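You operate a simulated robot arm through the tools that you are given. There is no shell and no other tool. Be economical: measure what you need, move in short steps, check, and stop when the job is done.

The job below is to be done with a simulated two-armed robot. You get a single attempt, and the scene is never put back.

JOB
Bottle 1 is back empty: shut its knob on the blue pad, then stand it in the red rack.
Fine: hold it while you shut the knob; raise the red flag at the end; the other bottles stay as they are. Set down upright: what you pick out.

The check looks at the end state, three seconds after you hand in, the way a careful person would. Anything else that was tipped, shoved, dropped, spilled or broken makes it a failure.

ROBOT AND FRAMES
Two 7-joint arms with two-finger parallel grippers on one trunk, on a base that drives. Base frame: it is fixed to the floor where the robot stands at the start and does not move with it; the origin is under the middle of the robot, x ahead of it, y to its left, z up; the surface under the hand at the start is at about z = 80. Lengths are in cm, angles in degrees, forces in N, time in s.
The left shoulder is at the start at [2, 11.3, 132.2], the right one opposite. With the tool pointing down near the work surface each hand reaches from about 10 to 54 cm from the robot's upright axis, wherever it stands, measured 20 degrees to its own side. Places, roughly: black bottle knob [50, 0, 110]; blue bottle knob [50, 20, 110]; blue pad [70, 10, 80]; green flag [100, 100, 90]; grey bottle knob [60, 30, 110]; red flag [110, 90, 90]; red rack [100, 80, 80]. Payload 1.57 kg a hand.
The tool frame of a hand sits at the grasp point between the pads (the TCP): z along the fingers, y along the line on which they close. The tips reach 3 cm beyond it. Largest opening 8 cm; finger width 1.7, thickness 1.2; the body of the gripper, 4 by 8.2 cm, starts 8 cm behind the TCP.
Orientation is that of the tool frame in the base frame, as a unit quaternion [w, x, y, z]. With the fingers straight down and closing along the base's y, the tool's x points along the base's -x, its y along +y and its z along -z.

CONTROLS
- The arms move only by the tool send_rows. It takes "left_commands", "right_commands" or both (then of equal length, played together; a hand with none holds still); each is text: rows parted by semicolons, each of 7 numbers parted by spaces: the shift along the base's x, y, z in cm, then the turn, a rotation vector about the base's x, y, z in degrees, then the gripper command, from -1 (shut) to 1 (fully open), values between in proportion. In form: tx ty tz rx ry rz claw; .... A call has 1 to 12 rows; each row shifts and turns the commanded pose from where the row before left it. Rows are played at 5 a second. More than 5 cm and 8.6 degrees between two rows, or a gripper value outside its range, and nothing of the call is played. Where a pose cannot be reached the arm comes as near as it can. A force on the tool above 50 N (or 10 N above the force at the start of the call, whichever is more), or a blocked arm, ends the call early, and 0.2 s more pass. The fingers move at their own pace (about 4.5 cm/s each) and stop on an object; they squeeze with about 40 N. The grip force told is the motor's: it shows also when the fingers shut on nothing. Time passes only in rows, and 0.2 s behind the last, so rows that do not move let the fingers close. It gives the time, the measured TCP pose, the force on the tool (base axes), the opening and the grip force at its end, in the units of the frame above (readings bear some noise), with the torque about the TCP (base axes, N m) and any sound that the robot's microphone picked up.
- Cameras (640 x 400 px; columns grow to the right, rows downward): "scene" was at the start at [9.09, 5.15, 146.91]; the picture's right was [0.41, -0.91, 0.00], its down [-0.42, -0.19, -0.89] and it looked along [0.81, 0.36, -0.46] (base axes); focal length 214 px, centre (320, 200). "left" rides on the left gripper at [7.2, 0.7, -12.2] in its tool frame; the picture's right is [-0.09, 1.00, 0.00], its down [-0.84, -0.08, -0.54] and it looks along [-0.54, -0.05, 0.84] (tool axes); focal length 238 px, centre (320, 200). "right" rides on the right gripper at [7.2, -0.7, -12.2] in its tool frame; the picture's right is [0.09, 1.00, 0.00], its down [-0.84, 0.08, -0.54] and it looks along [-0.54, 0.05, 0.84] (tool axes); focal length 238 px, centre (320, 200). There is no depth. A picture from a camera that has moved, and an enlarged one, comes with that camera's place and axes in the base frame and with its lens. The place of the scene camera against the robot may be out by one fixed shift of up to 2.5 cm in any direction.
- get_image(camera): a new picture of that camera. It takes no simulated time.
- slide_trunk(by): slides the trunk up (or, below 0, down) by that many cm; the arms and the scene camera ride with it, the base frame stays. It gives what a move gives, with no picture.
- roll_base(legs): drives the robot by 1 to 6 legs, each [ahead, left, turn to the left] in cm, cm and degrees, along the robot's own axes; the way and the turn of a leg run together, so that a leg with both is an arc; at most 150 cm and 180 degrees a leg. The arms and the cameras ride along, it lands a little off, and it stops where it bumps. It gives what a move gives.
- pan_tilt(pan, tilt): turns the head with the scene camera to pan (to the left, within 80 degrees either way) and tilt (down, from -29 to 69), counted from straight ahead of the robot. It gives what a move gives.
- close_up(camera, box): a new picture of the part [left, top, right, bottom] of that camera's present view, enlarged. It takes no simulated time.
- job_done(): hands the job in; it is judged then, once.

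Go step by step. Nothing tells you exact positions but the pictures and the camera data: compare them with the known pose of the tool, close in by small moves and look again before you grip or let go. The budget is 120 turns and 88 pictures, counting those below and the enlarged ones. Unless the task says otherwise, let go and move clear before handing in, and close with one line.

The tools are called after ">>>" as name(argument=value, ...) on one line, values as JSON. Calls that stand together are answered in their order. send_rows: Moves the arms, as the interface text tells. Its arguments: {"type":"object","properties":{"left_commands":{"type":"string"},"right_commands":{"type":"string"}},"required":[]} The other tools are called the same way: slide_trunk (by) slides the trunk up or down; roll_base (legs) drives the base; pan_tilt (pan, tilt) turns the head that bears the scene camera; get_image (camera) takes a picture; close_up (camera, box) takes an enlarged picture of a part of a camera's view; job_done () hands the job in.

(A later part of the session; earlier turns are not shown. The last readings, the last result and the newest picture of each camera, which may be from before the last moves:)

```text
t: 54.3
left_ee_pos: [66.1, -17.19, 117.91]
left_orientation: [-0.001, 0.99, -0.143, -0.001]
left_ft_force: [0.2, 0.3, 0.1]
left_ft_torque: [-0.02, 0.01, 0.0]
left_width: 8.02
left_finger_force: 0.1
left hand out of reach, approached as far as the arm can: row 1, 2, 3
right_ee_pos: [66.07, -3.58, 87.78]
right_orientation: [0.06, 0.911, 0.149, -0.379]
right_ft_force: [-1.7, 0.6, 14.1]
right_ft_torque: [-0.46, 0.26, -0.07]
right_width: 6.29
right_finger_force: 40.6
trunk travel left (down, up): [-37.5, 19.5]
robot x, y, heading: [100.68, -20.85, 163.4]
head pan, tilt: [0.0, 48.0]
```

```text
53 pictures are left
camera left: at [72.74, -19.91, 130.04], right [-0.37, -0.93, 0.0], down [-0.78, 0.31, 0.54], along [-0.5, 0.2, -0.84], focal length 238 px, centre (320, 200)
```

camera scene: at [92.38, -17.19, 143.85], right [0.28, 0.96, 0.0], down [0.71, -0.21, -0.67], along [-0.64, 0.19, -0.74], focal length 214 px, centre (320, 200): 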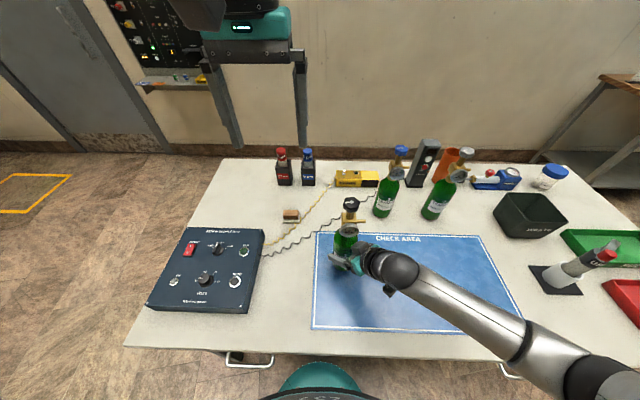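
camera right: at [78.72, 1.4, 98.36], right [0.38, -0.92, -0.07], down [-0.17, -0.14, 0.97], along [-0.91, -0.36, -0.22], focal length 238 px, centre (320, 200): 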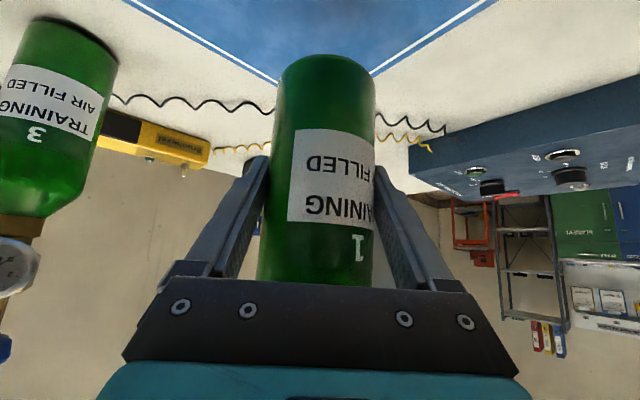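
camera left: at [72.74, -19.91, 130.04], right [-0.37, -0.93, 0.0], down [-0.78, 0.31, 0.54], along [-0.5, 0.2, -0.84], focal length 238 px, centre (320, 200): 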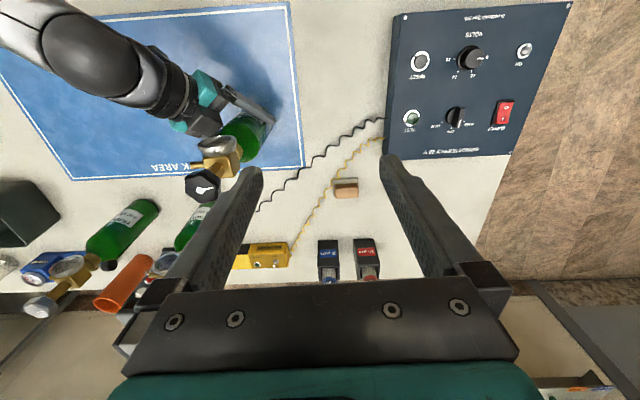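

The left arm's cross-body limit is about 6 cm to its own side, so I must bring the bottle more to my left. I lift it, shift the base 12 cm to my right, and set it down again on the pad further left of me.

>>> send_rows(left_commands="0 -2 3 0 0 0 1; 0 -2 3 0 0 0 1; 0 -2 3 0 0 0 1", right_commands="0 0 1 0 0 0 -1; 0 0 2 0 0 0 -1; 0 0 2 0 0 0 -1")

>>> roll_base(legs=[[0, -12, 0]])

```text
t: 55.1
left_ee_pos: [65.91, -23.04, 126.92]
left_orientation: [0.0, 0.99, -0.142, 0.0]
left_ft_force: [0.0, -0.4, -0.8]
left_ft_torque: [0.01, 0.02, 0.0]
left_width: 7.99
left_finger_force: 0.0
right_ee_pos: [66.22, -3.44, 92.59]
right_orientation: [0.059, 0.913, 0.148, -0.376]
right_ft_force: [0.1, 0.2, -7.1]
right_ft_torque: [0.02, -0.03, 0.02]
right_width: 6.28
right_finger_force: 40.1
trunk travel left (down, up): [-37.5, 19.5]
robot x, y, heading: [100.85, -21.2, 163.3]
head pan, tilt: [0.0, 48.0]
```

```text
t: 56.4
left_ee_pos: [69.49, -11.27, 126.8]
left_orientation: [0.001, 0.99, -0.143, 0.0]
left_ft_force: [0.2, -0.6, 0.8]
left_ft_torque: [-0.05, -0.01, 0.0]
left_width: 8.0
left_finger_force: 0.1
right_ee_pos: [69.56, 8.33, 92.57]
right_orientation: [0.061, 0.912, 0.148, -0.378]
right_ft_force: [-0.7, 0.9, -7.2]
right_ft_torque: [-0.03, -0.04, 0.04]
right_width: 6.26
right_finger_force: 40.4
trunk travel left (down, up): [-37.5, 19.5]
robot x, y, heading: [104.17, -9.49, 163.6]
head pan, tilt: [0.0, 48.0]
```

>>> send_rows(right_commands="-1.4 -3.1 0 0 0 6.25 -1; -1.4 -3.1 0 0 0 6.25 -1; -1.4 -3.1 0 0 0 6.25 -1; -1.4 -3.1 0 0 0 6.25 -1; 0 0 0 0 0 0 -1")

>>> get_image(camera="left")

>>> get_image(camera="scene")

```text
t: 57.6
left_ee_pos: [69.39, -11.36, 126.83]
left_orientation: [0.0, 0.99, -0.144, -0.001]
left_ft_force: [0.9, 0.5, 0.4]
left_ft_torque: [0.01, 0.0, 0.01]
left_width: 8.0
left_finger_force: 0.1
right_ee_pos: [64.02, -4.3, 92.5]
right_orientation: [0.14, 0.859, 0.343, -0.355]
right_ft_force: [-0.1, -0.2, -7.1]
right_ft_torque: [0.01, -0.02, -0.01]
right_width: 6.31
right_finger_force: 40.2
trunk travel left (down, up): [-37.5, 19.5]
robot x, y, heading: [104.82, -9.22, 163.8]
head pan, tilt: [0.0, 48.0]
```

```text
52 pictures are left
camera left: at [75.99, -14.06, 138.98], right [-0.37, -0.93, 0.0], down [-0.78, 0.31, 0.54], along [-0.5, 0.2, -0.84], focal length 238 px, centre (320, 200)
```

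left: 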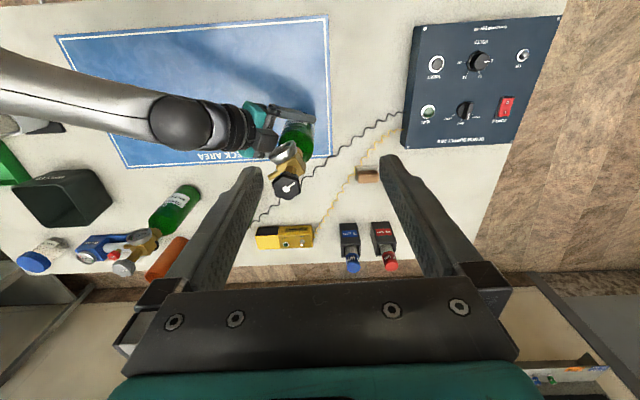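

```text
51 pictures are left
camera scene: at [95.74, -5.49, 143.83], right [0.29, 0.96, 0.0], down [0.71, -0.21, -0.67], along [-0.64, 0.19, -0.74], focal length 214 px, centre (320, 200)
```

scene: 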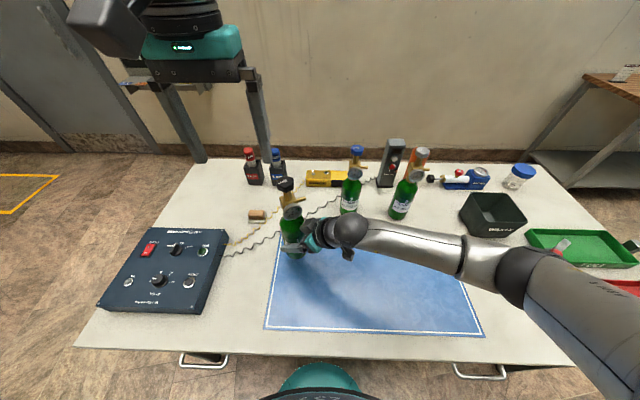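

Set down again on the pad, then move the left hand over the knob.

>>> send_rows(right_commands="0 0 -2 0 0 0 -1; 0 0 -2 0 0 0 -1; 0 0 -0.6 0 0 0 -1; 0 0 0 0 0 0 -1; 0 0 0 0 0 0 -1; 0 0 0 0 0 0 -1", left_commands="0 0 0 0 0 0 1; 0 0 0 0 0 0 1; -1.8 2.3 -3 0 0 0 1; -1.8 2.3 -3 0 0 0 1; -1.8 2.4 -3 0 0 0 1; 0 0 0 0 0 0 1")

>>> get_image(camera="left")

```text
t: 59.0
left_ee_pos: [64.28, -6.15, 117.94]
left_orientation: [-0.002, 0.99, -0.144, -0.001]
left_ft_force: [0.8, -0.6, -0.1]
left_ft_torque: [-0.01, -0.01, 0.03]
left_width: 8.01
left_finger_force: 0.2
left hand out of reach, approached as far as the arm can: row 5
right_ee_pos: [63.97, -4.14, 88.03]
right_orientation: [0.141, 0.859, 0.342, -0.355]
right_ft_force: [0.7, 0.3, -7.0]
right_ft_torque: [-0.03, -0.02, 0.02]
right_width: 6.28
right_finger_force: 40.0
trunk travel left (down, up): [-37.5, 19.5]
robot x, y, heading: [104.58, -9.58, 163.3]
head pan, tilt: [0.0, 48.0]
```

```text
50 pictures are left
camera left: at [70.84, -8.89, 130.09], right [-0.37, -0.93, 0.0], down [-0.78, 0.31, 0.54], along [-0.5, 0.2, -0.84], focal length 238 px, centre (320, 200)
```

left: 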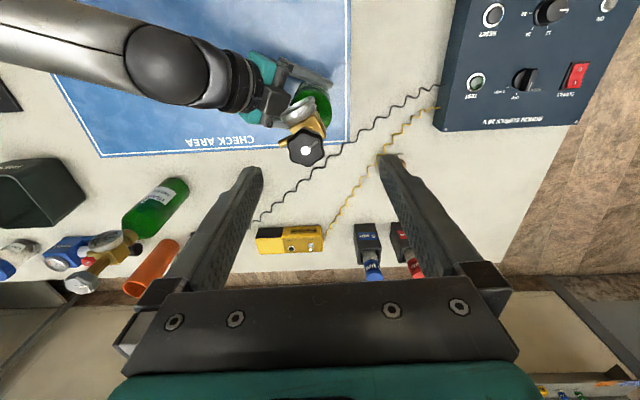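

Left is 2 cm short still. I repeat the small shift: lift slightly, base 4.5 cm to my right, bottle back to the same spot.

>>> send_rows(right_commands="0 0 1.5 0 0 0 -1; 0 0 1 0 0 0 -1", left_commands="1 -3 2 0 0 0 1; 1 -3 2 0 0 0 1")

>>> roll_base(legs=[[0, -5, 0]])

>>> send_rows(right_commands="-0.5 -1.6 0 0 0 3 -1; -0.5 -1.6 0 0 0 3 -1; -0.5 -1.6 0 0 0 3 -1; 0 0 0 0 0 0 -1")

```text
t: 59.6
left_ee_pos: [66.13, -12.24, 122.03]
left_orientation: [0.0, 0.99, -0.144, 0.0]
left_ft_force: [0.7, -0.6, 0.0]
left_ft_torque: [0.03, 0.04, 0.05]
left_width: 7.97
left_finger_force: 0.0
right_ee_pos: [64.0, -4.44, 90.54]
right_orientation: [0.141, 0.858, 0.343, -0.355]
right_ft_force: [-0.3, -0.2, -7.1]
right_ft_torque: [0.0, 0.0, 0.0]
right_width: 6.26
right_finger_force: 40.7
trunk travel left (down, up): [-37.5, 19.5]
robot x, y, heading: [104.38, -9.54, 163.3]
head pan, tilt: [0.0, 48.0]
```

```text
t: 60.5
left_ee_pos: [67.61, -7.43, 122.02]
left_orientation: [0.001, 0.99, -0.142, -0.001]
left_ft_force: [1.2, 0.5, 0.4]
left_ft_torque: [-0.04, -0.01, -0.04]
left_width: 7.97
left_finger_force: 0.0
right_ee_pos: [65.33, 0.61, 90.46]
right_orientation: [0.141, 0.858, 0.342, -0.355]
right_ft_force: [0.5, 0.2, -7.9]
right_ft_torque: [0.0, 0.02, 0.04]
right_width: 6.29
right_finger_force: 40.1
trunk travel left (down, up): [-37.5, 19.5]
robot x, y, heading: [106.01, -4.64, 163.5]
head pan, tilt: [0.0, 48.0]
```

```text
t: 61.5
left_ee_pos: [67.57, -7.42, 121.96]
left_orientation: [0.001, 0.99, -0.144, 0.0]
left_ft_force: [-0.6, -0.3, -1.1]
left_ft_torque: [0.0, 0.04, 0.0]
left_width: 7.98
left_finger_force: 0.0
right_ee_pos: [63.81, -4.19, 90.41]
right_orientation: [0.167, 0.829, 0.409, -0.343]
right_ft_force: [0.0, -0.3, -7.4]
right_ft_torque: [0.04, -0.04, -0.02]
right_width: 6.28
right_finger_force: 40.4
trunk travel left (down, up): [-37.5, 19.5]
robot x, y, heading: [105.85, -4.65, 163.7]
head pan, tilt: [0.0, 48.0]
```

>>> send_rows(right_commands="0 0 -2 0 0 0 -1; 0 0 -0.55 0 0 0 -1; 0 0 -0.1 0 0 0 -1; 0 0 0 0 0 0 -1", left_commands="0 0 0 0 0 0 1; -1.9 1.6 -2 0 0 0 1; -1.9 1.6 -2 0 0 0 1; 0 0 0 0 0 0 1")

>>> get_image(camera="left")

>>> get_image(camera="right")

```text
t: 62.5
left_ee_pos: [63.8, -4.25, 117.98]
left_orientation: [0.0, 0.99, -0.142, 0.0]
left_ft_force: [-0.5, -0.1, 0.4]
left_ft_torque: [0.02, 0.0, -0.03]
left_width: 8.01
left_finger_force: 0.0
right_ee_pos: [63.93, -4.27, 87.94]
right_orientation: [0.168, 0.829, 0.409, -0.343]
right_ft_force: [0.5, -0.2, -6.2]
right_ft_torque: [0.04, -0.04, -0.01]
right_width: 6.29
right_finger_force: 39.7
trunk travel left (down, up): [-37.5, 19.5]
robot x, y, heading: [106.02, -5.02, 163.9]
head pan, tilt: [0.0, 48.0]
```

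```text
49 pictures are left
camera left: at [70.45, -6.97, 130.1], right [-0.37, -0.93, 0.0], down [-0.78, 0.31, 0.54], along [-0.5, 0.2, -0.84], focal length 238 px, centre (320, 200)
```

left: 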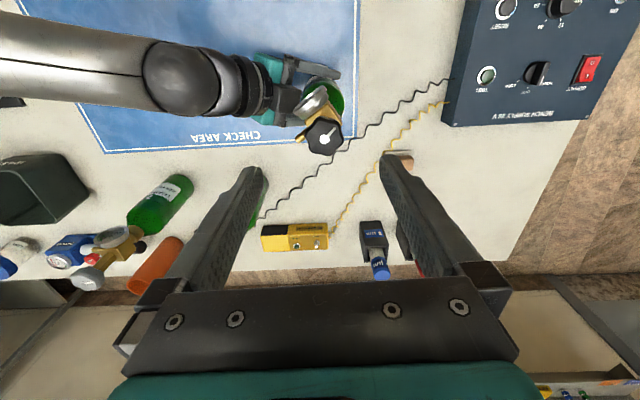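

```text
48 pictures are left
camera right: at [71.76, 6.91, 91.3], right [0.83, -0.55, -0.07], down [-0.06, -0.22, 0.97], along [-0.56, -0.8, -0.21], focal length 238 px, centre (320, 200)
```

right: 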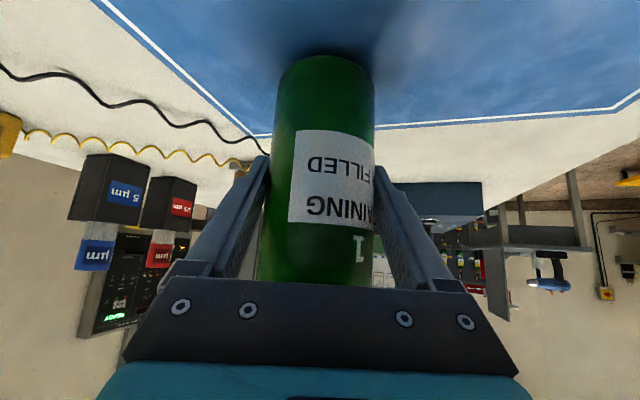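

>>> send_rows(right_commands="0 0 -0.2 0 0 0 -1; 0 0 0 0 0 0 -1")

>>> close_up(camera="left", box=[260, 70, 380, 170])

>>> close_up(camera="scene", box=[230, 140, 380, 260])

```text
t: 63.1
left_ee_pos: [63.8, -4.28, 117.99]
left_orientation: [0.0, 0.99, -0.142, 0.0]
left_ft_force: [-1.7, 0.4, -1.6]
left_ft_torque: [-0.05, -0.01, 0.01]
left_width: 8.0
left_finger_force: 0.0
right_ee_pos: [63.77, -4.31, 87.86]
right_orientation: [0.168, 0.828, 0.409, -0.345]
right_ft_force: [1.9, 1.1, 4.7]
right_ft_torque: [-0.04, -0.36, 0.04]
right_width: 6.29
right_finger_force: 40.1
trunk travel left (down, up): [-37.5, 19.5]
robot x, y, heading: [105.77, -4.77, 163.6]
head pan, tilt: [0.0, 48.0]
```

```text
4.00 times, centred on (320, 120) of left
camera zoom: at [70.49, -6.97, 130.12], right [-0.37, -0.93, 0.0], down [-0.78, 0.31, 0.54], along [-0.5, 0.2, -0.84], focal length 953 px, centre (320, 520)
```

zoom: 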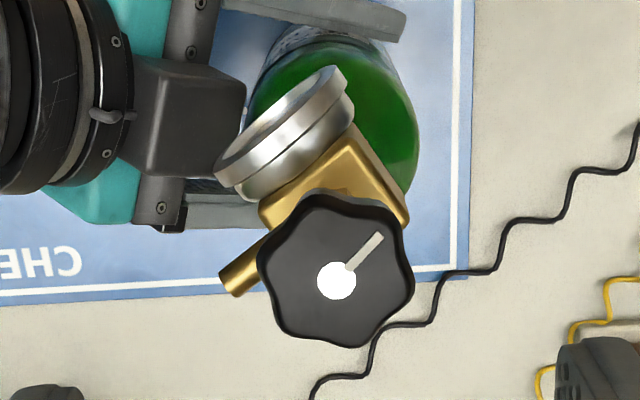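

```text
3.33 times, centred on (305, 200) of scene
camera zoom: at [97.2, -0.73, 143.85], right [0.28, 0.96, 0.0], down [0.71, -0.21, -0.67], along [-0.64, 0.19, -0.74], focal length 715 px, centre (370, 200)
```

zoom: 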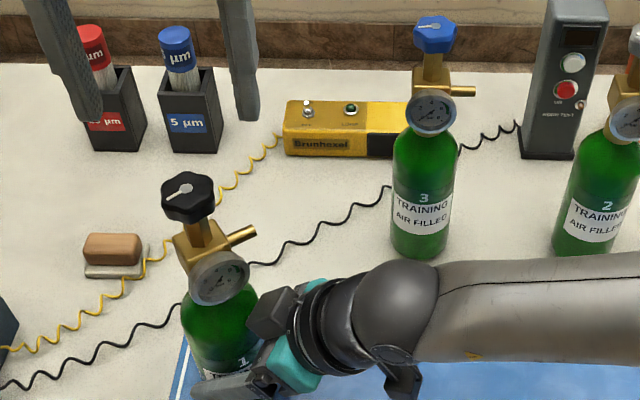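

The knob is seen well: lobed, about 3.5 cm wide, top near z = 109. I turn the left hand counterclockwise beforehand to have room for a clockwise turn, then descend a bit.

>>> send_rows(left_commands="0 0 0 0 0 8 1; 0 0 0 0 0 8 1; 0 0 0 0 0 8 1; 0 0 0 0 0 8 1; 0 0 0 0 0 8 1; 0 0 0 0 0 8 1; 0 0 -2 0 0 0 1; 0 0 0 0 0 0 1")

>>> get_image(camera="left")

```text
t: 64.9
left_ee_pos: [64.06, -4.28, 116.0]
left_orientation: [0.0, 0.962, 0.272, -0.001]
left_ft_force: [-0.1, -1.0, 0.3]
left_ft_torque: [0.0, 0.0, 0.02]
left_width: 8.01
left_finger_force: 0.1
right_ee_pos: [63.8, -4.35, 87.85]
right_orientation: [0.168, 0.828, 0.409, -0.345]
right_ft_force: [-3.3, 0.2, 14.5]
right_ft_torque: [-0.33, -0.15, -0.05]
right_width: 6.28
right_finger_force: 40.2
trunk travel left (down, up): [-37.5, 19.5]
robot x, y, heading: [105.91, -4.87, 163.6]
head pan, tilt: [0.0, 48.0]
```

```text
45 pictures are left
camera left: at [70.27, -1.13, 128.15], right [0.44, -0.9, 0.0], down [-0.75, -0.37, 0.54], along [-0.49, -0.24, -0.84], focal length 238 px, centre (320, 200)
```

left: 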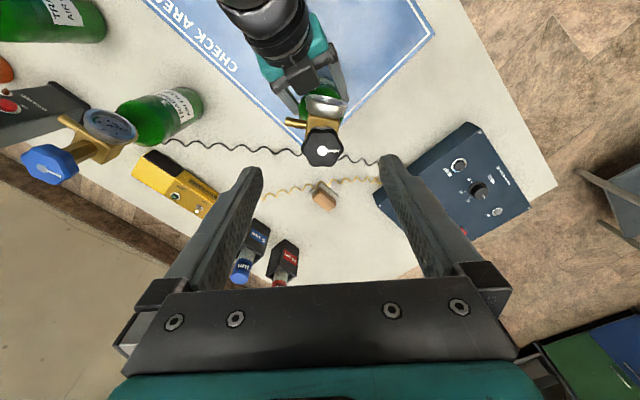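

Triangulating, the knob top is at [63.65, -4.7, 109]. I lower the fingers around it.

>>> send_rows(left_commands="-0.4 -0.4 -2.5 0 0 0 1; 0 0 -2.5 0 0 0 1; 0 0 -1.7 0 0 0 1; 0 0 0 0 0 0 1")

>>> get_image(camera="left")

```text
t: 65.9
left_ee_pos: [63.56, -4.64, 109.32]
left_orientation: [0.0, 0.962, 0.272, -0.001]
left_ft_force: [-0.4, -0.4, -0.9]
left_ft_torque: [0.03, 0.0, 0.01]
left_width: 8.01
left_finger_force: 0.1
right_ee_pos: [63.85, -4.4, 87.77]
right_orientation: [0.168, 0.828, 0.409, -0.345]
right_ft_force: [-3.5, -1.0, 16.0]
right_ft_torque: [-0.29, -0.14, -0.06]
right_width: 6.3
right_finger_force: 40.1
trunk travel left (down, up): [-37.5, 19.5]
robot x, y, heading: [105.81, -4.21, 163.5]
head pan, tilt: [0.0, 48.0]
```

```text
44 pictures are left
camera left: at [69.95, -1.52, 121.46], right [0.44, -0.9, 0.0], down [-0.75, -0.37, 0.54], along [-0.49, -0.24, -0.84], focal length 238 px, centre (320, 200)
```

left: 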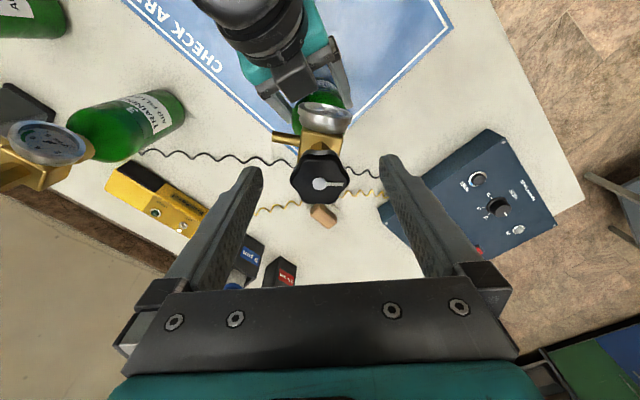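

>>> send_rows(left_commands="0.3 0.25 0 0 0 0 0.5; 0 0 0 0 0 0 0; 0 0 0 0 0 0 -0.5; 0 0 0 0 0 0 -1; 0 0 0 0 0 0 -1")

>>> close_up(camera="left", box=[220, 80, 420, 280])

```text
t: 67.1
left_ee_pos: [63.73, -4.51, 109.33]
left_orientation: [0.0, 0.962, 0.272, 0.0]
left_ft_force: [2.2, -2.2, 1.3]
left_ft_torque: [-0.02, 0.08, 0.0]
left_width: 3.48
left_finger_force: 29.9
right_ee_pos: [63.78, -4.31, 87.82]
right_orientation: [0.169, 0.828, 0.408, -0.345]
right_ft_force: [-4.8, 1.1, 14.8]
right_ft_torque: [-0.74, -0.62, -0.05]
right_width: 6.27
right_finger_force: 39.9
trunk travel left (down, up): [-37.5, 19.5]
robot x, y, heading: [105.87, -4.7, 163.5]
head pan, tilt: [0.0, 48.0]
```

```text
2.00 times, centred on (320, 180) of left
camera zoom: at [70.24, -1.29, 121.46], right [0.44, -0.9, 0.0], down [-0.75, -0.37, 0.54], along [-0.49, -0.24, -0.84], focal length 477 px, centre (320, 240)
```

zoom: 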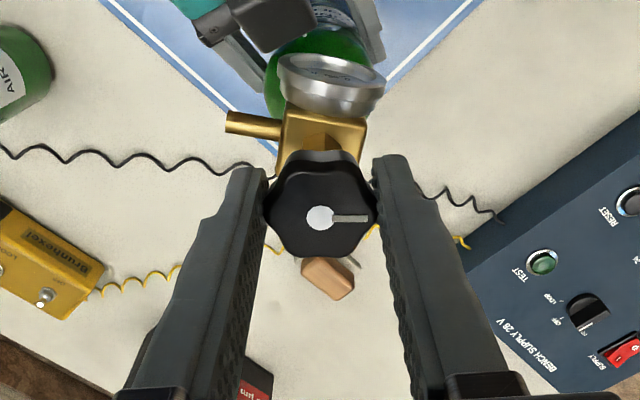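

Knob gripped (3.48 cm). I turn it clockwise in small steps, watching the torque.

>>> send_rows(left_commands="0 0 0 0 0 -6 -1; 0 0 0 0 0 -6 -1; 0 0 0 0 0 -6 -1; 0 0 0 0 0 -6 -1; 0 0 0 0 0 0 -1")

>>> close_up(camera="left", box=[220, 80, 420, 280])

```text
t: 68.3
left_ee_pos: [63.86, -4.52, 109.27]
left_orientation: [0.0, 0.998, 0.066, 0.0]
left_ft_force: [5.4, -7.9, 10.9]
left_ft_torque: [-0.38, -0.52, 0.0]
left_width: 3.48
left_finger_force: 40.1
right_ee_pos: [63.77, -4.34, 87.83]
right_orientation: [0.167, 0.829, 0.408, -0.345]
right_ft_force: [-8.8, 2.9, 9.7]
right_ft_torque: [-1.74, -0.83, -0.1]
right_width: 6.31
right_finger_force: 39.8
trunk travel left (down, up): [-37.5, 19.5]
robot x, y, heading: [105.61, -4.25, 163.5]
head pan, tilt: [0.0, 48.0]
```

```text
2.00 times, centred on (320, 180) of left
camera zoom: at [70.97, -4.25, 121.45], right [0.04, -1.0, 0.0], down [-0.84, -0.03, 0.54], along [-0.54, -0.02, -0.84], focal length 477 px, centre (320, 240)
```

zoom: 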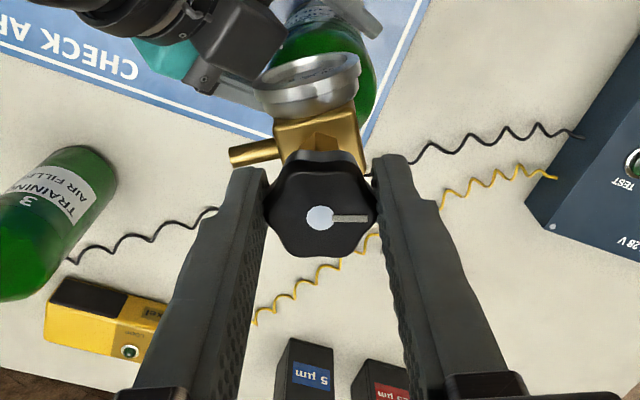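

The knob turns freely with the hand. I continue clockwise.

>>> send_rows(left_commands="0 0 0 0 0 -6 -1; 0 0 0 0 0 -6 -1; 0 0 0 0 0 -6 -1; 0 0 0 0 0 -6 -1; 0 0 0 0 0 -6 -1; 0 0 0 0 0 -6 -1; 0 0 0 0 0 -6 -1; 0 0 0 0 0 -6 -1; 0 0 0 0 0 0 -1")

>>> close_up(camera="left", box=[220, 80, 420, 280])

>>> get_image(camera="right")

```text
t: 70.3
left_ee_pos: [63.87, -4.49, 109.36]
left_orientation: [0.002, 0.938, -0.347, 0.0]
left_ft_force: [2.4, -11.4, 16.0]
left_ft_torque: [-0.56, 0.06, 0.0]
left_width: 3.48
left_finger_force: 39.5
right_ee_pos: [63.83, -4.21, 87.85]
right_orientation: [0.168, 0.829, 0.409, -0.344]
right_ft_force: [-9.1, 10.0, 11.0]
right_ft_torque: [-1.24, -0.4, 0.1]
right_width: 6.31
right_finger_force: 40.5
trunk travel left (down, up): [-37.5, 19.5]
robot x, y, heading: [105.95, -4.58, 163.5]
head pan, tilt: [0.0, 48.0]
```

```text
2.00 times, centred on (320, 180) of left
camera zoom: at [68.79, -9.71, 121.46], right [-0.72, -0.7, 0.0], down [-0.58, 0.6, 0.54], along [-0.38, 0.39, -0.84], focal length 477 px, centre (320, 240)
```

zoom: 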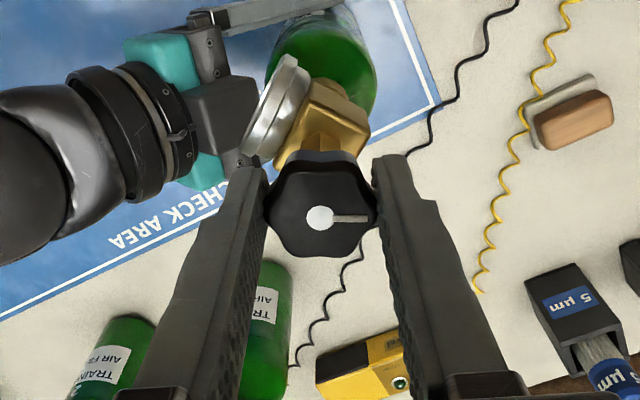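

```text
40 pictures are left
camera right: at [71.72, 6.97, 91.19], right [0.83, -0.56, -0.07], down [-0.06, -0.22, 0.97], along [-0.56, -0.8, -0.21], focal length 238 px, centre (320, 200)
```

right: 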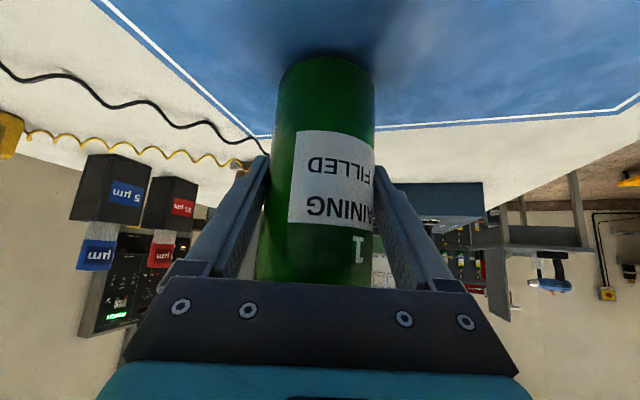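

The bottle stays put while the knob has turned 72°. No stop yet; I continue.

>>> send_rows(left_commands="0 0 0 0 0 -6 -1; 0 0 0 0 0 -6 -1; 0 0 0 0 0 -6 -1; 0 0 0 0 0 -6 -1; 0 0 0 0 0 -6 -1; 0 0 0 0 0 -6 -1; 0 0 0 0 0 -6 -1; 0 0 0 0 0 -6 -1; 0 0 0 0 0 0 -1")

>>> close_up(camera="left", box=[220, 80, 420, 280])

```text
t: 72.3
left_ee_pos: [63.85, -4.29, 109.36]
left_orientation: [-0.001, 0.716, -0.698, -0.001]
left_ft_force: [-0.3, 2.5, 0.0]
left_ft_torque: [0.24, 0.04, 0.25]
left_width: 3.42
left_finger_force: 39.9
right_ee_pos: [63.95, -4.25, 87.74]
right_orientation: [0.169, 0.827, 0.41, -0.345]
right_ft_force: [-3.6, 4.2, 15.0]
right_ft_torque: [1.06, -0.22, -0.08]
right_width: 6.27
right_finger_force: 40.0
trunk travel left (down, up): [-37.5, 19.5]
robot x, y, heading: [106.21, -4.55, 163.6]
head pan, tilt: [0.0, 48.0]
```

```text
2.00 times, centred on (320, 180) of left
camera zoom: at [63.26, -11.51, 121.42], right [-1.0, 0.07, 0.0], down [0.06, 0.84, 0.54], along [0.04, 0.54, -0.84], focal length 477 px, centre (320, 240)
```

zoom: 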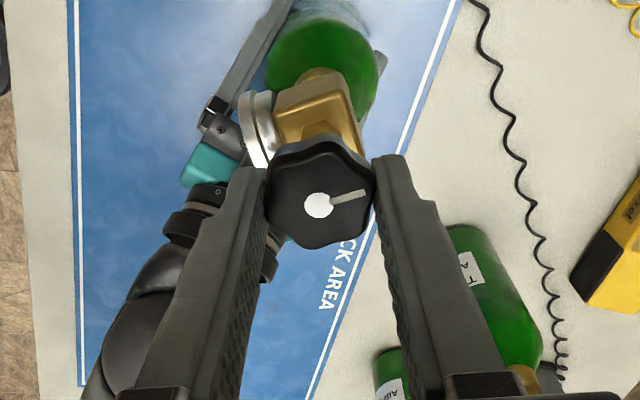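

The pointer slipped in the fingers with a reaction torque of 0.25 N m, so the stop seems reached. I turn a little more to confirm the pointer stays put.

>>> send_rows(left_commands="0 0 0 0 0 -6 -1; 0 0 0 0 0 -6 -1; 0 0 0 0 0 0 -1")

>>> close_up(camera="left", box=[220, 80, 420, 280])

```text
t: 73.1
left_ee_pos: [63.75, -4.44, 109.35]
left_orientation: [0.0, -0.64, 0.768, 0.0]
left_ft_force: [-1.1, -1.0, 3.4]
left_ft_torque: [0.56, 0.08, 0.71]
left_width: 3.42
left_finger_force: 39.5
right_ee_pos: [63.99, -4.36, 87.72]
right_orientation: [0.169, 0.829, 0.408, -0.342]
right_ft_force: [-2.1, 3.6, 8.0]
right_ft_torque: [-0.65, -0.13, -0.62]
right_width: 6.15
right_finger_force: 39.9
trunk travel left (down, up): [-37.5, 19.5]
robot x, y, heading: [105.91, -4.53, 163.3]
head pan, tilt: [0.0, 48.0]
```

```text
2.00 times, centred on (320, 180) of left
camera zoom: at [61.74, -11.41, 121.41], right [-0.96, 0.27, 0.0], down [0.23, 0.81, 0.54], along [0.15, 0.52, -0.84], focal length 477 px, centre (320, 240)
```

zoom: 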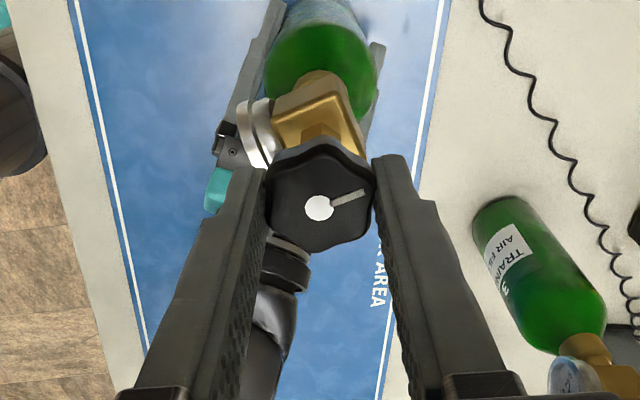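

The pointer stays at the same world angle while torque rises to 0.7 N m: the knob is shut. I release it and raise the left hand straight up, then back to a neutral turn.

>>> send_rows(left_commands="0 0 0 0 0 0 0; 0 0 0 0 0 0 1; 0 0 0 0 0 0 1; 0 0 3 0 0 0 1; 0 0 4 0 0 0 1; 0 0 4 0 0 0 1; 0 0 0 0 0 0 1")

>>> close_up(camera="left", box=[220, 80, 420, 280])

>>> get_image(camera="right")

```text
t: 74.7
left_ee_pos: [63.7, -4.34, 120.31]
left_orientation: [0.0, -0.64, 0.769, 0.0]
left_ft_force: [0.9, -0.1, -0.2]
left_ft_torque: [-0.02, 0.02, -0.01]
left_width: 7.99
left_finger_force: 0.1
right_ee_pos: [63.99, -4.28, 87.66]
right_orientation: [0.169, 0.829, 0.409, -0.342]
right_ft_force: [2.4, -0.8, 1.3]
right_ft_torque: [-0.06, -0.38, 0.02]
right_width: 6.17
right_finger_force: 39.8
trunk travel left (down, up): [-37.5, 19.5]
robot x, y, heading: [105.89, -4.96, 163.7]
head pan, tilt: [0.0, 48.0]
```

```text
2.00 times, centred on (320, 180) of left
camera zoom: at [61.58, -11.38, 132.42], right [-0.96, 0.27, 0.0], down [0.23, 0.81, 0.54], along [0.15, 0.52, -0.84], focal length 477 px, centre (320, 240)
```

zoom: 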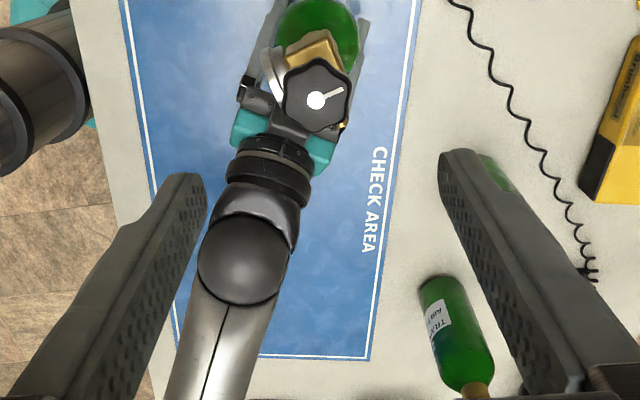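

```text
36 pictures are left
camera right: at [71.8, 6.93, 91.07], right [0.83, -0.56, -0.07], down [-0.07, -0.21, 0.97], along [-0.56, -0.8, -0.21], focal length 238 px, centre (320, 200)
```

right: 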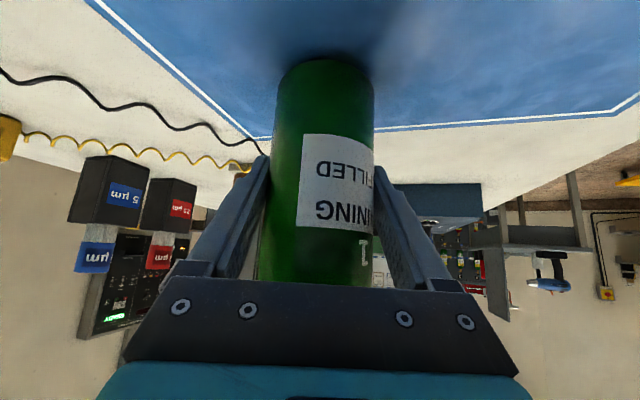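

Confirmed: beyond the stop only the bottle turned slightly. Now I lift the bottle, clear the left hand to its side, and back away from the table before sliding to the rack.

>>> send_rows(left_commands="-0.5 -4 2 0 0 8 1; -0.5 -4 2 0 0 8 1; -0.5 -4 1 0 0 8 1; 0 -4 1 0 0 8 1; 0 -3 0 0 0 8 1; 0 0 0 0 0 8 1; 0 0 0 0 0 8 1; 0 0 0 0 0 8 1; 0 0 0 0 0 8 1; 0 0 0 0 0 8 1", right_commands="0 0 0 0 0 0 -1; 0 0 0 0 0 0 -1; 0 0 0 0 0 0 -1; 0 0 0 0 0 0 -1; 0 0 1.5 0 0 0 -1; 0 0 2.5 0 0 0 -1; 0 0 2.5 0 0 0 -1; 0 0 2.5 0 0 0 -1; 0 0 2.5 0 0 0 -1; 0 0 2.5 0 0 0 -1")

>>> roll_base(legs=[[-34, 0, 0], [0, -66, 0]])

>>> pan_tilt(pan=-15, tilt=42)

>>> get_image(camera="scene")

```text
t: 76.9
left_ee_pos: [62.26, -23.37, 126.36]
left_orientation: [0.0, 0.985, -0.175, 0.001]
left_ft_force: [0.5, 0.8, 0.3]
left_ft_torque: [0.01, -0.03, 0.03]
left_width: 8.02
left_finger_force: 0.0
right_ee_pos: [64.0, -4.3, 101.52]
right_orientation: [0.167, 0.829, 0.408, -0.343]
right_ft_force: [0.2, 0.4, -7.8]
right_ft_torque: [0.0, 0.03, 0.0]
right_width: 6.16
right_finger_force: 40.3
trunk travel left (down, up): [-37.5, 19.5]
robot x, y, heading: [106.02, -4.97, 163.5]
head pan, tilt: [0.0, 48.0]
```

```text
t: 82.4
left_ee_pos: [113.72, 29.05, 126.32]
left_orientation: [0.0, 0.985, -0.173, 0.0]
left_ft_force: [-0.1, 1.0, -0.8]
left_ft_torque: [0.0, -0.02, -0.03]
left_width: 8.02
left_finger_force: 0.1
right_ee_pos: [115.25, 48.34, 101.49]
right_orientation: [0.169, 0.827, 0.412, -0.343]
right_ft_force: [-0.3, -0.8, -7.2]
right_ft_torque: [0.06, 0.01, 0.02]
right_width: 6.17
right_finger_force: 39.6
trunk travel left (down, up): [-37.5, 19.5]
robot x, y, heading: [157.16, 48.0, 164.2]
head pan, tilt: [0.0, 48.0]
```

```text
t: 83.2
left_ee_pos: [113.74, 29.05, 126.35]
left_orientation: [0.0, 0.985, -0.172, 0.0]
left_ft_force: [0.2, -0.1, 1.1]
left_ft_torque: [-0.01, 0.01, 0.0]
left_width: 7.98
left_finger_force: 0.2
right_ee_pos: [115.27, 48.32, 101.63]
right_orientation: [0.168, 0.828, 0.412, -0.342]
right_ft_force: [-0.3, -0.1, -6.0]
right_ft_torque: [0.01, -0.03, -0.02]
right_width: 6.18
right_finger_force: 40.4
trunk travel left (down, up): [-37.5, 19.5]
robot x, y, heading: [157.0, 48.11, 164.1]
head pan, tilt: [-15.0, 42.0]
```

```text
35 pictures are left
camera scene: at [148.75, 54.16, 144.68], right [0.51, 0.86, 0.0], down [0.57, -0.34, -0.74], along [-0.64, 0.38, -0.67], focal length 214 px, centre (320, 200)
```

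scene: 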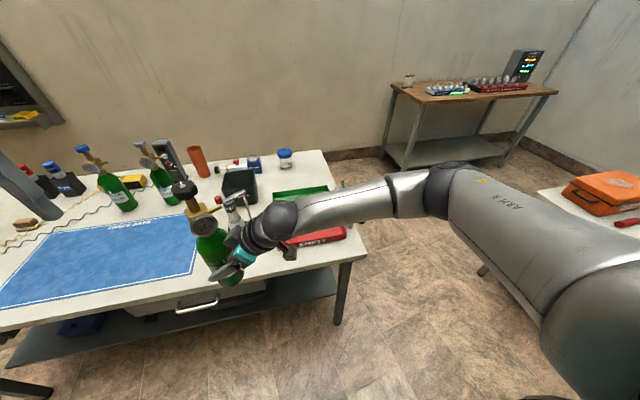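

All clear. I turn the bottle hand to a more natural pose on my right, then drive up in front of the red tray, stopping short to look.

>>> send_rows(right_commands="0.83 2.7 0 0 0 -5.7 -1; 0.83 2.7 0 0 0 -5.7 -1; 0.83 2.7 0 0 0 -5.7 -1; 0.83 2.7 0 0 0 -5.7 -1; 0.83 2.7 0 0 0 -5.7 -1; 0.83 2.7 0 0 0 -5.7 -1; 0 0 0 0 0 0 -1")

>>> roll_base(legs=[[12, -8, 0]])

>>> pan_tilt(pan=-15, tilt=55)

>>> get_image(camera="scene")

>>> get_image(camera="right")

>>> get_image(camera="left")

```text
t: 84.8
left_ee_pos: [113.67, 29.23, 126.29]
left_orientation: [0.0, 0.985, -0.172, 0.0]
left_ft_force: [-0.4, -0.3, 0.7]
left_ft_torque: [0.01, -0.01, -0.02]
left_width: 7.99
left_finger_force: 0.1
right_ee_pos: [120.11, 64.55, 101.58]
right_orientation: [0.06, 0.912, 0.149, -0.377]
right_ft_force: [-0.3, -0.6, -7.7]
right_ft_torque: [0.02, -0.01, -0.01]
right_width: 6.15
right_finger_force: 40.2
trunk travel left (down, up): [-37.5, 19.5]
robot x, y, heading: [157.47, 48.29, 164.1]
head pan, tilt: [-15.0, 42.0]
```

```text
t: 86.1
left_ee_pos: [104.57, 39.94, 126.31]
left_orientation: [-0.001, 0.985, -0.172, 0.0]
left_ft_force: [0.7, 0.4, -0.2]
left_ft_torque: [0.0, -0.02, 0.01]
left_width: 8.02
left_finger_force: 0.0
right_ee_pos: [110.98, 75.4, 101.56]
right_orientation: [0.061, 0.912, 0.152, -0.376]
right_ft_force: [-0.5, 0.9, -6.4]
right_ft_torque: [-0.01, -0.05, 0.02]
right_width: 6.14
right_finger_force: 39.7
trunk travel left (down, up): [-37.5, 19.5]
robot x, y, heading: [148.04, 59.0, 164.2]
head pan, tilt: [-15.0, 42.0]
```

```text
t: 86.9
left_ee_pos: [104.66, 39.89, 126.32]
left_orientation: [0.0, 0.985, -0.172, 0.0]
left_ft_force: [0.4, 0.8, 0.1]
left_ft_torque: [0.0, -0.03, -0.01]
left_width: 7.98
left_finger_force: 0.0
right_ee_pos: [111.02, 75.28, 101.56]
right_orientation: [0.061, 0.912, 0.152, -0.376]
right_ft_force: [-0.3, 0.8, -6.9]
right_ft_torque: [-0.01, -0.02, 0.02]
right_width: 6.16
right_finger_force: 40.1
trunk travel left (down, up): [-37.5, 19.5]
robot x, y, heading: [148.17, 59.14, 164.3]
head pan, tilt: [-15.0, 55.0]
```

```text
34 pictures are left
camera scene: at [140.62, 64.46, 142.92], right [0.51, 0.86, 0.0], down [0.7, -0.42, -0.57], along [-0.49, 0.29, -0.82], focal length 214 px, centre (320, 200)
```

scene: 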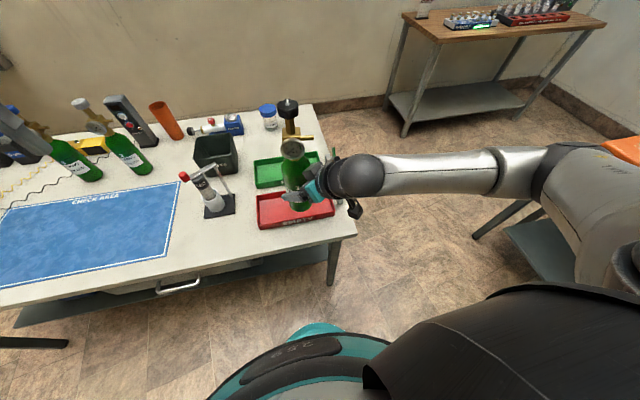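

```text
33 pictures are left
camera right: at [123.75, 80.3, 104.99], right [0.38, -0.92, -0.07], down [-0.17, -0.14, 0.97], along [-0.91, -0.36, -0.22], focal length 238 px, centre (320, 200)
```

right: 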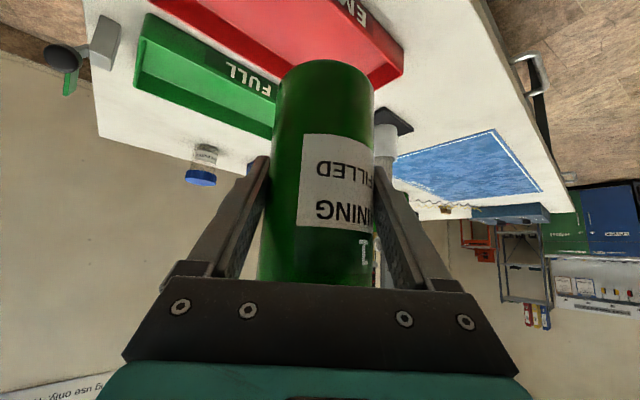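

```text
32 pictures are left
camera left: at [111.05, 36.79, 138.44], right [-0.42, -0.91, 0.0], down [-0.76, 0.36, 0.54], along [-0.49, 0.23, -0.84], focal length 238 px, centre (320, 200)
```

left: 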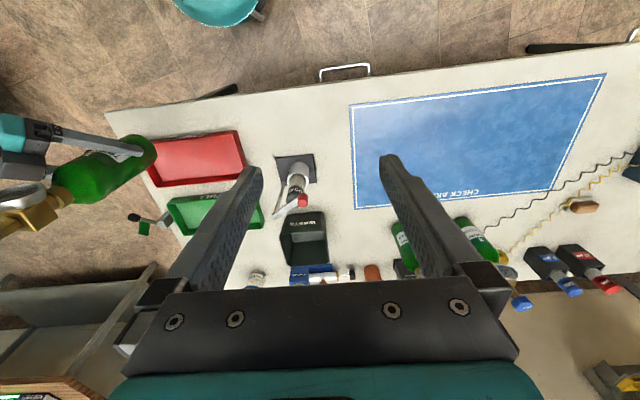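

From both wrist views the red tray spans n 70–82, s 90–115 in table axes, centre at about [103, 75.6]. I bring the bottle over its middle.

>>> send_rows(right_commands="-2 0.25 0 0 0 0 -1; -2 0.25 0 0 0 0 -1; -2 0.25 0 0 0 0 -1; -2.1 0.25 0 0 0 0 -1; 0 0 -3 0 0 0 -1; 0 0 -3 0 0 0 -1; 0 0 0 0 0 0 -1")

>>> get_image(camera="left")

>>> get_image(camera="right")

```text
t: 88.5
left_ee_pos: [104.59, 39.86, 126.43]
left_orientation: [0.0, 0.985, -0.172, 0.0]
left_ft_force: [-0.3, -0.6, -0.1]
left_ft_torque: [0.04, -0.02, 0.02]
left_width: 7.98
left_finger_force: 0.0
right_ee_pos: [102.7, 76.3, 95.62]
right_orientation: [0.061, 0.912, 0.152, -0.376]
right_ft_force: [0.2, 0.2, -5.9]
right_ft_torque: [0.03, -0.05, -0.01]
right_width: 6.14
right_finger_force: 39.7
trunk travel left (down, up): [-37.5, 19.5]
robot x, y, heading: [148.04, 59.54, 164.1]
head pan, tilt: [-15.0, 55.0]
```

```text
31 pictures are left
camera left: at [111.04, 36.8, 138.44], right [-0.42, -0.91, 0.0], down [-0.76, 0.36, 0.54], along [-0.49, 0.23, -0.84], focal length 238 px, centre (320, 200)
```

left: 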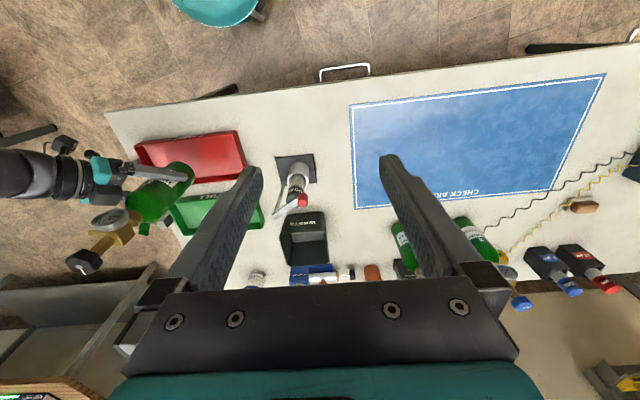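

```text
30 pictures are left
camera right: at [115.52, 81.34, 99.17], right [0.38, -0.92, -0.07], down [-0.17, -0.14, 0.97], along [-0.91, -0.36, -0.22], focal length 238 px, centre (320, 200)
```

right: 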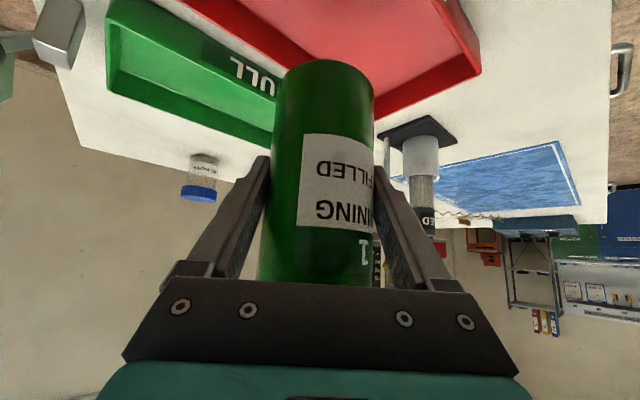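

The tray's outline confirms the bottle is centred (n 76, s 103). I lower it.

>>> send_rows(right_commands="0 0 -2 0 0 0 -1; 0 0 -2 0 0 0 -1; 0 0 -2 0 0 0 -1; 0 0 -0.6 0 0 0 -1; 0 0 -0.25 0 0 0 -1; 0 0 0 0 0 0 -1")

```text
t: 89.9
left_ee_pos: [104.51, 39.95, 126.46]
left_orientation: [0.0, 0.985, -0.172, 0.0]
left_ft_force: [0.0, -0.1, 0.7]
left_ft_torque: [0.01, 0.01, 0.01]
left_width: 8.02
left_finger_force: 0.1
right_ee_pos: [102.78, 76.37, 88.78]
right_orientation: [0.061, 0.912, 0.151, -0.377]
right_ft_force: [0.2, -0.7, -7.0]
right_ft_torque: [0.0, -0.01, -0.02]
right_width: 6.15
right_finger_force: 40.4
trunk travel left (down, up): [-37.5, 19.5]
robot x, y, heading: [148.43, 59.26, 164.2]
head pan, tilt: [-15.0, 55.0]
```

>>> send_rows(right_commands="0 0 -0.2 0 0 0 -1; 0 0 -0.2 0 0 0 -1; 0 0 0 0 0 0 -1")

```text
t: 90.7
left_ee_pos: [104.6, 39.75, 126.34]
left_orientation: [-0.001, 0.985, -0.172, 0.0]
left_ft_force: [0.1, 0.5, -1.2]
left_ft_torque: [0.0, 0.01, -0.01]
left_width: 8.02
left_finger_force: 0.1
right_ee_pos: [102.86, 76.31, 88.33]
right_orientation: [0.062, 0.912, 0.152, -0.376]
right_ft_force: [0.3, 0.4, -6.1]
right_ft_torque: [0.02, -0.01, 0.0]
right_width: 6.14
right_finger_force: 40.1
trunk travel left (down, up): [-37.5, 19.5]
robot x, y, heading: [147.94, 58.99, 164.1]
head pan, tilt: [-15.0, 55.0]
```

>>> send_rows(right_commands="0 0 -0.15 0 0 0 -1; 0 0 -0.1 0 0 0 -1; 0 0 0 0 0 0 -1")

>>> get_image(camera="left")

```text
t: 91.5
left_ee_pos: [104.64, 39.87, 126.31]
left_orientation: [0.0, 0.985, -0.172, 0.001]
left_ft_force: [-0.2, 0.8, -0.2]
left_ft_torque: [-0.02, 0.02, -0.03]
left_width: 7.97
left_finger_force: 0.0
right_ee_pos: [102.84, 76.24, 87.96]
right_orientation: [0.062, 0.912, 0.152, -0.377]
right_ft_force: [0.4, 0.1, -7.1]
right_ft_torque: [0.03, -0.02, -0.01]
right_width: 6.16
right_finger_force: 40.2
trunk travel left (down, up): [-37.5, 19.5]
robot x, y, heading: [148.44, 58.94, 164.2]
head pan, tilt: [-15.0, 55.0]
```

```text
29 pictures are left
camera left: at [111.03, 36.8, 138.43], right [-0.42, -0.91, 0.0], down [-0.76, 0.36, 0.54], along [-0.49, 0.23, -0.84], focal length 238 px, centre (320, 200)
```

left: 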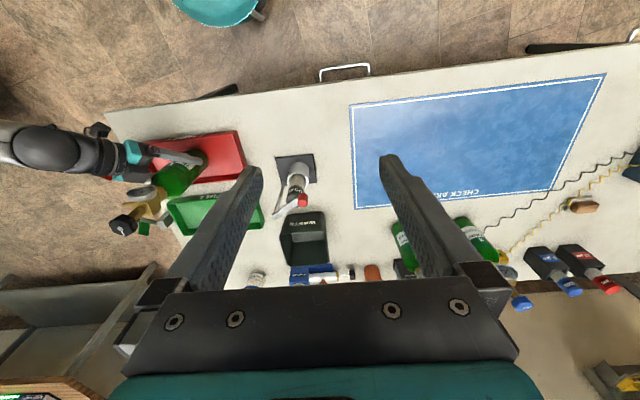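

>>> send_rows(right_commands="0 0 -0.12 0 0 0 -1; 0 0 0 0 0 0 -1; 0 0 -0.12 0 0 0 -1; 0 0 0 0 0 0 -1")

```text
t: 92.5
left_ee_pos: [104.66, 39.82, 126.26]
left_orientation: [0.0, 0.985, -0.171, 0.0]
left_ft_force: [-0.1, 0.2, -0.8]
left_ft_torque: [-0.01, -0.01, -0.01]
left_width: 8.02
left_finger_force: 0.0
right_ee_pos: [102.8, 76.26, 87.91]
right_orientation: [0.061, 0.911, 0.151, -0.378]
right_ft_force: [0.7, -0.2, -1.8]
right_ft_torque: [-0.03, -0.2, 0.05]
right_width: 6.14
right_finger_force: 40.1
trunk travel left (down, up): [-37.5, 19.5]
robot x, y, heading: [147.94, 59.34, 164.0]
head pan, tilt: [-15.0, 55.0]
```

Contact. I press a touch, then open slowly and check that it stands.

>>> send_rows(right_commands="0 0 -0.1 0 0 0 -1; 0 0 0 0 0 0 -1")

>>> close_up(camera="left", box=[80, 110, 260, 250])

>>> close_up(camera="scene", box=[220, 80, 400, 240])

```text
t: 93.1
left_ee_pos: [104.63, 39.91, 126.51]
left_orientation: [0.0, 0.985, -0.172, 0.0]
left_ft_force: [-0.1, -0.4, -0.6]
left_ft_torque: [0.04, 0.04, 0.02]
left_width: 8.01
left_finger_force: 0.0
right_ee_pos: [102.88, 76.22, 87.89]
right_orientation: [0.062, 0.912, 0.151, -0.377]
right_ft_force: [0.2, 2.6, 5.4]
right_ft_torque: [-0.03, -0.28, 0.02]
right_width: 6.14
right_finger_force: 39.7
trunk travel left (down, up): [-37.5, 19.5]
robot x, y, heading: [147.73, 58.9, 164.3]
head pan, tilt: [-15.0, 55.0]
```

```text
2.86 times, centred on (170, 180) of left
camera zoom: at [111.12, 36.8, 138.47], right [-0.42, -0.91, 0.0], down [-0.76, 0.36, 0.54], along [-0.49, 0.23, -0.84], focal length 681 px, centre (749, 257)
```

zoom: 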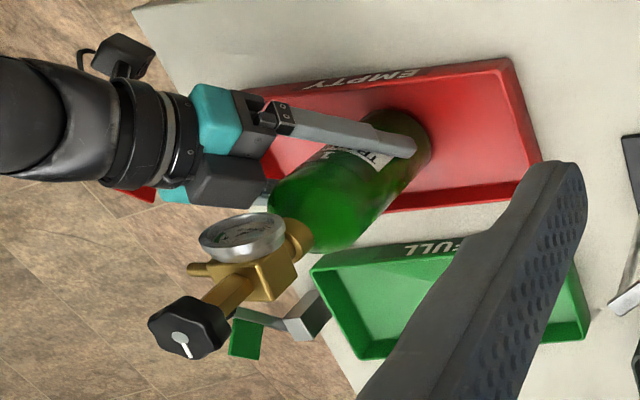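

```text
2.50 times, centred on (310, 160) of scene
camera zoom: at [140.7, 64.46, 142.92], right [0.51, 0.86, 0.0], down [0.7, -0.42, -0.57], along [-0.49, 0.29, -0.82], focal length 536 px, centre (345, 300)
```

zoom: 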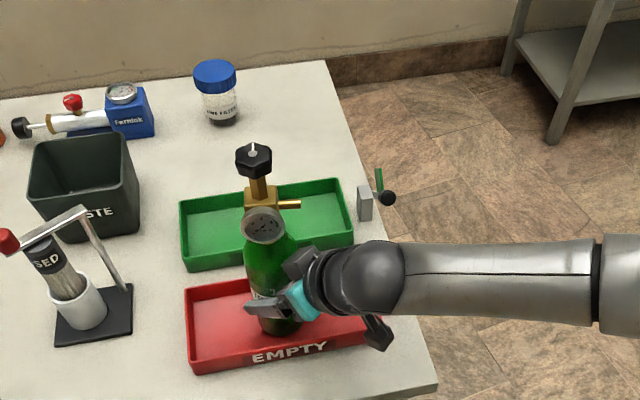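

It stands in the tray. I open and withdraw backwards along the fingers.

>>> send_rows(right_commands="0 0 0 0 0 0 -0.2; 0 0 0 0 0 0 0.4; 0 0 0 0 0 0 1; 0 0 0 0 0 0 1; 0 0 0 0 0 0 1")

>>> get_image(camera="right")

```text
t: 94.3
left_ee_pos: [104.55, 39.78, 126.35]
left_orientation: [0.0, 0.985, -0.172, 0.0]
left_ft_force: [0.2, -0.4, -0.6]
left_ft_torque: [0.0, 0.0, 0.01]
left_width: 7.99
left_finger_force: 0.1
right_ee_pos: [102.88, 76.15, 87.69]
right_orientation: [0.061, 0.912, 0.151, -0.377]
right_ft_force: [0.1, -0.6, 0.3]
right_ft_torque: [-0.01, 0.03, 0.02]
right_width: 7.99
right_finger_force: 0.1
trunk travel left (down, up): [-37.5, 19.5]
robot x, y, heading: [147.9, 58.96, 164.2]
head pan, tilt: [-15.0, 55.0]
```

```text
26 pictures are left
camera right: at [115.65, 81.24, 91.18], right [0.38, -0.92, -0.07], down [-0.17, -0.14, 0.97], along [-0.91, -0.36, -0.21], focal length 238 px, centre (320, 200)
```

right: 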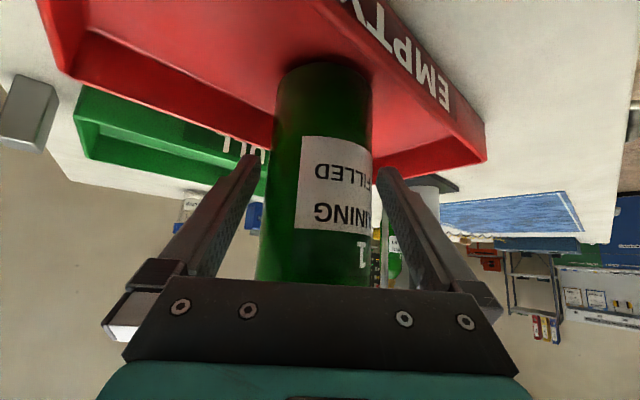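

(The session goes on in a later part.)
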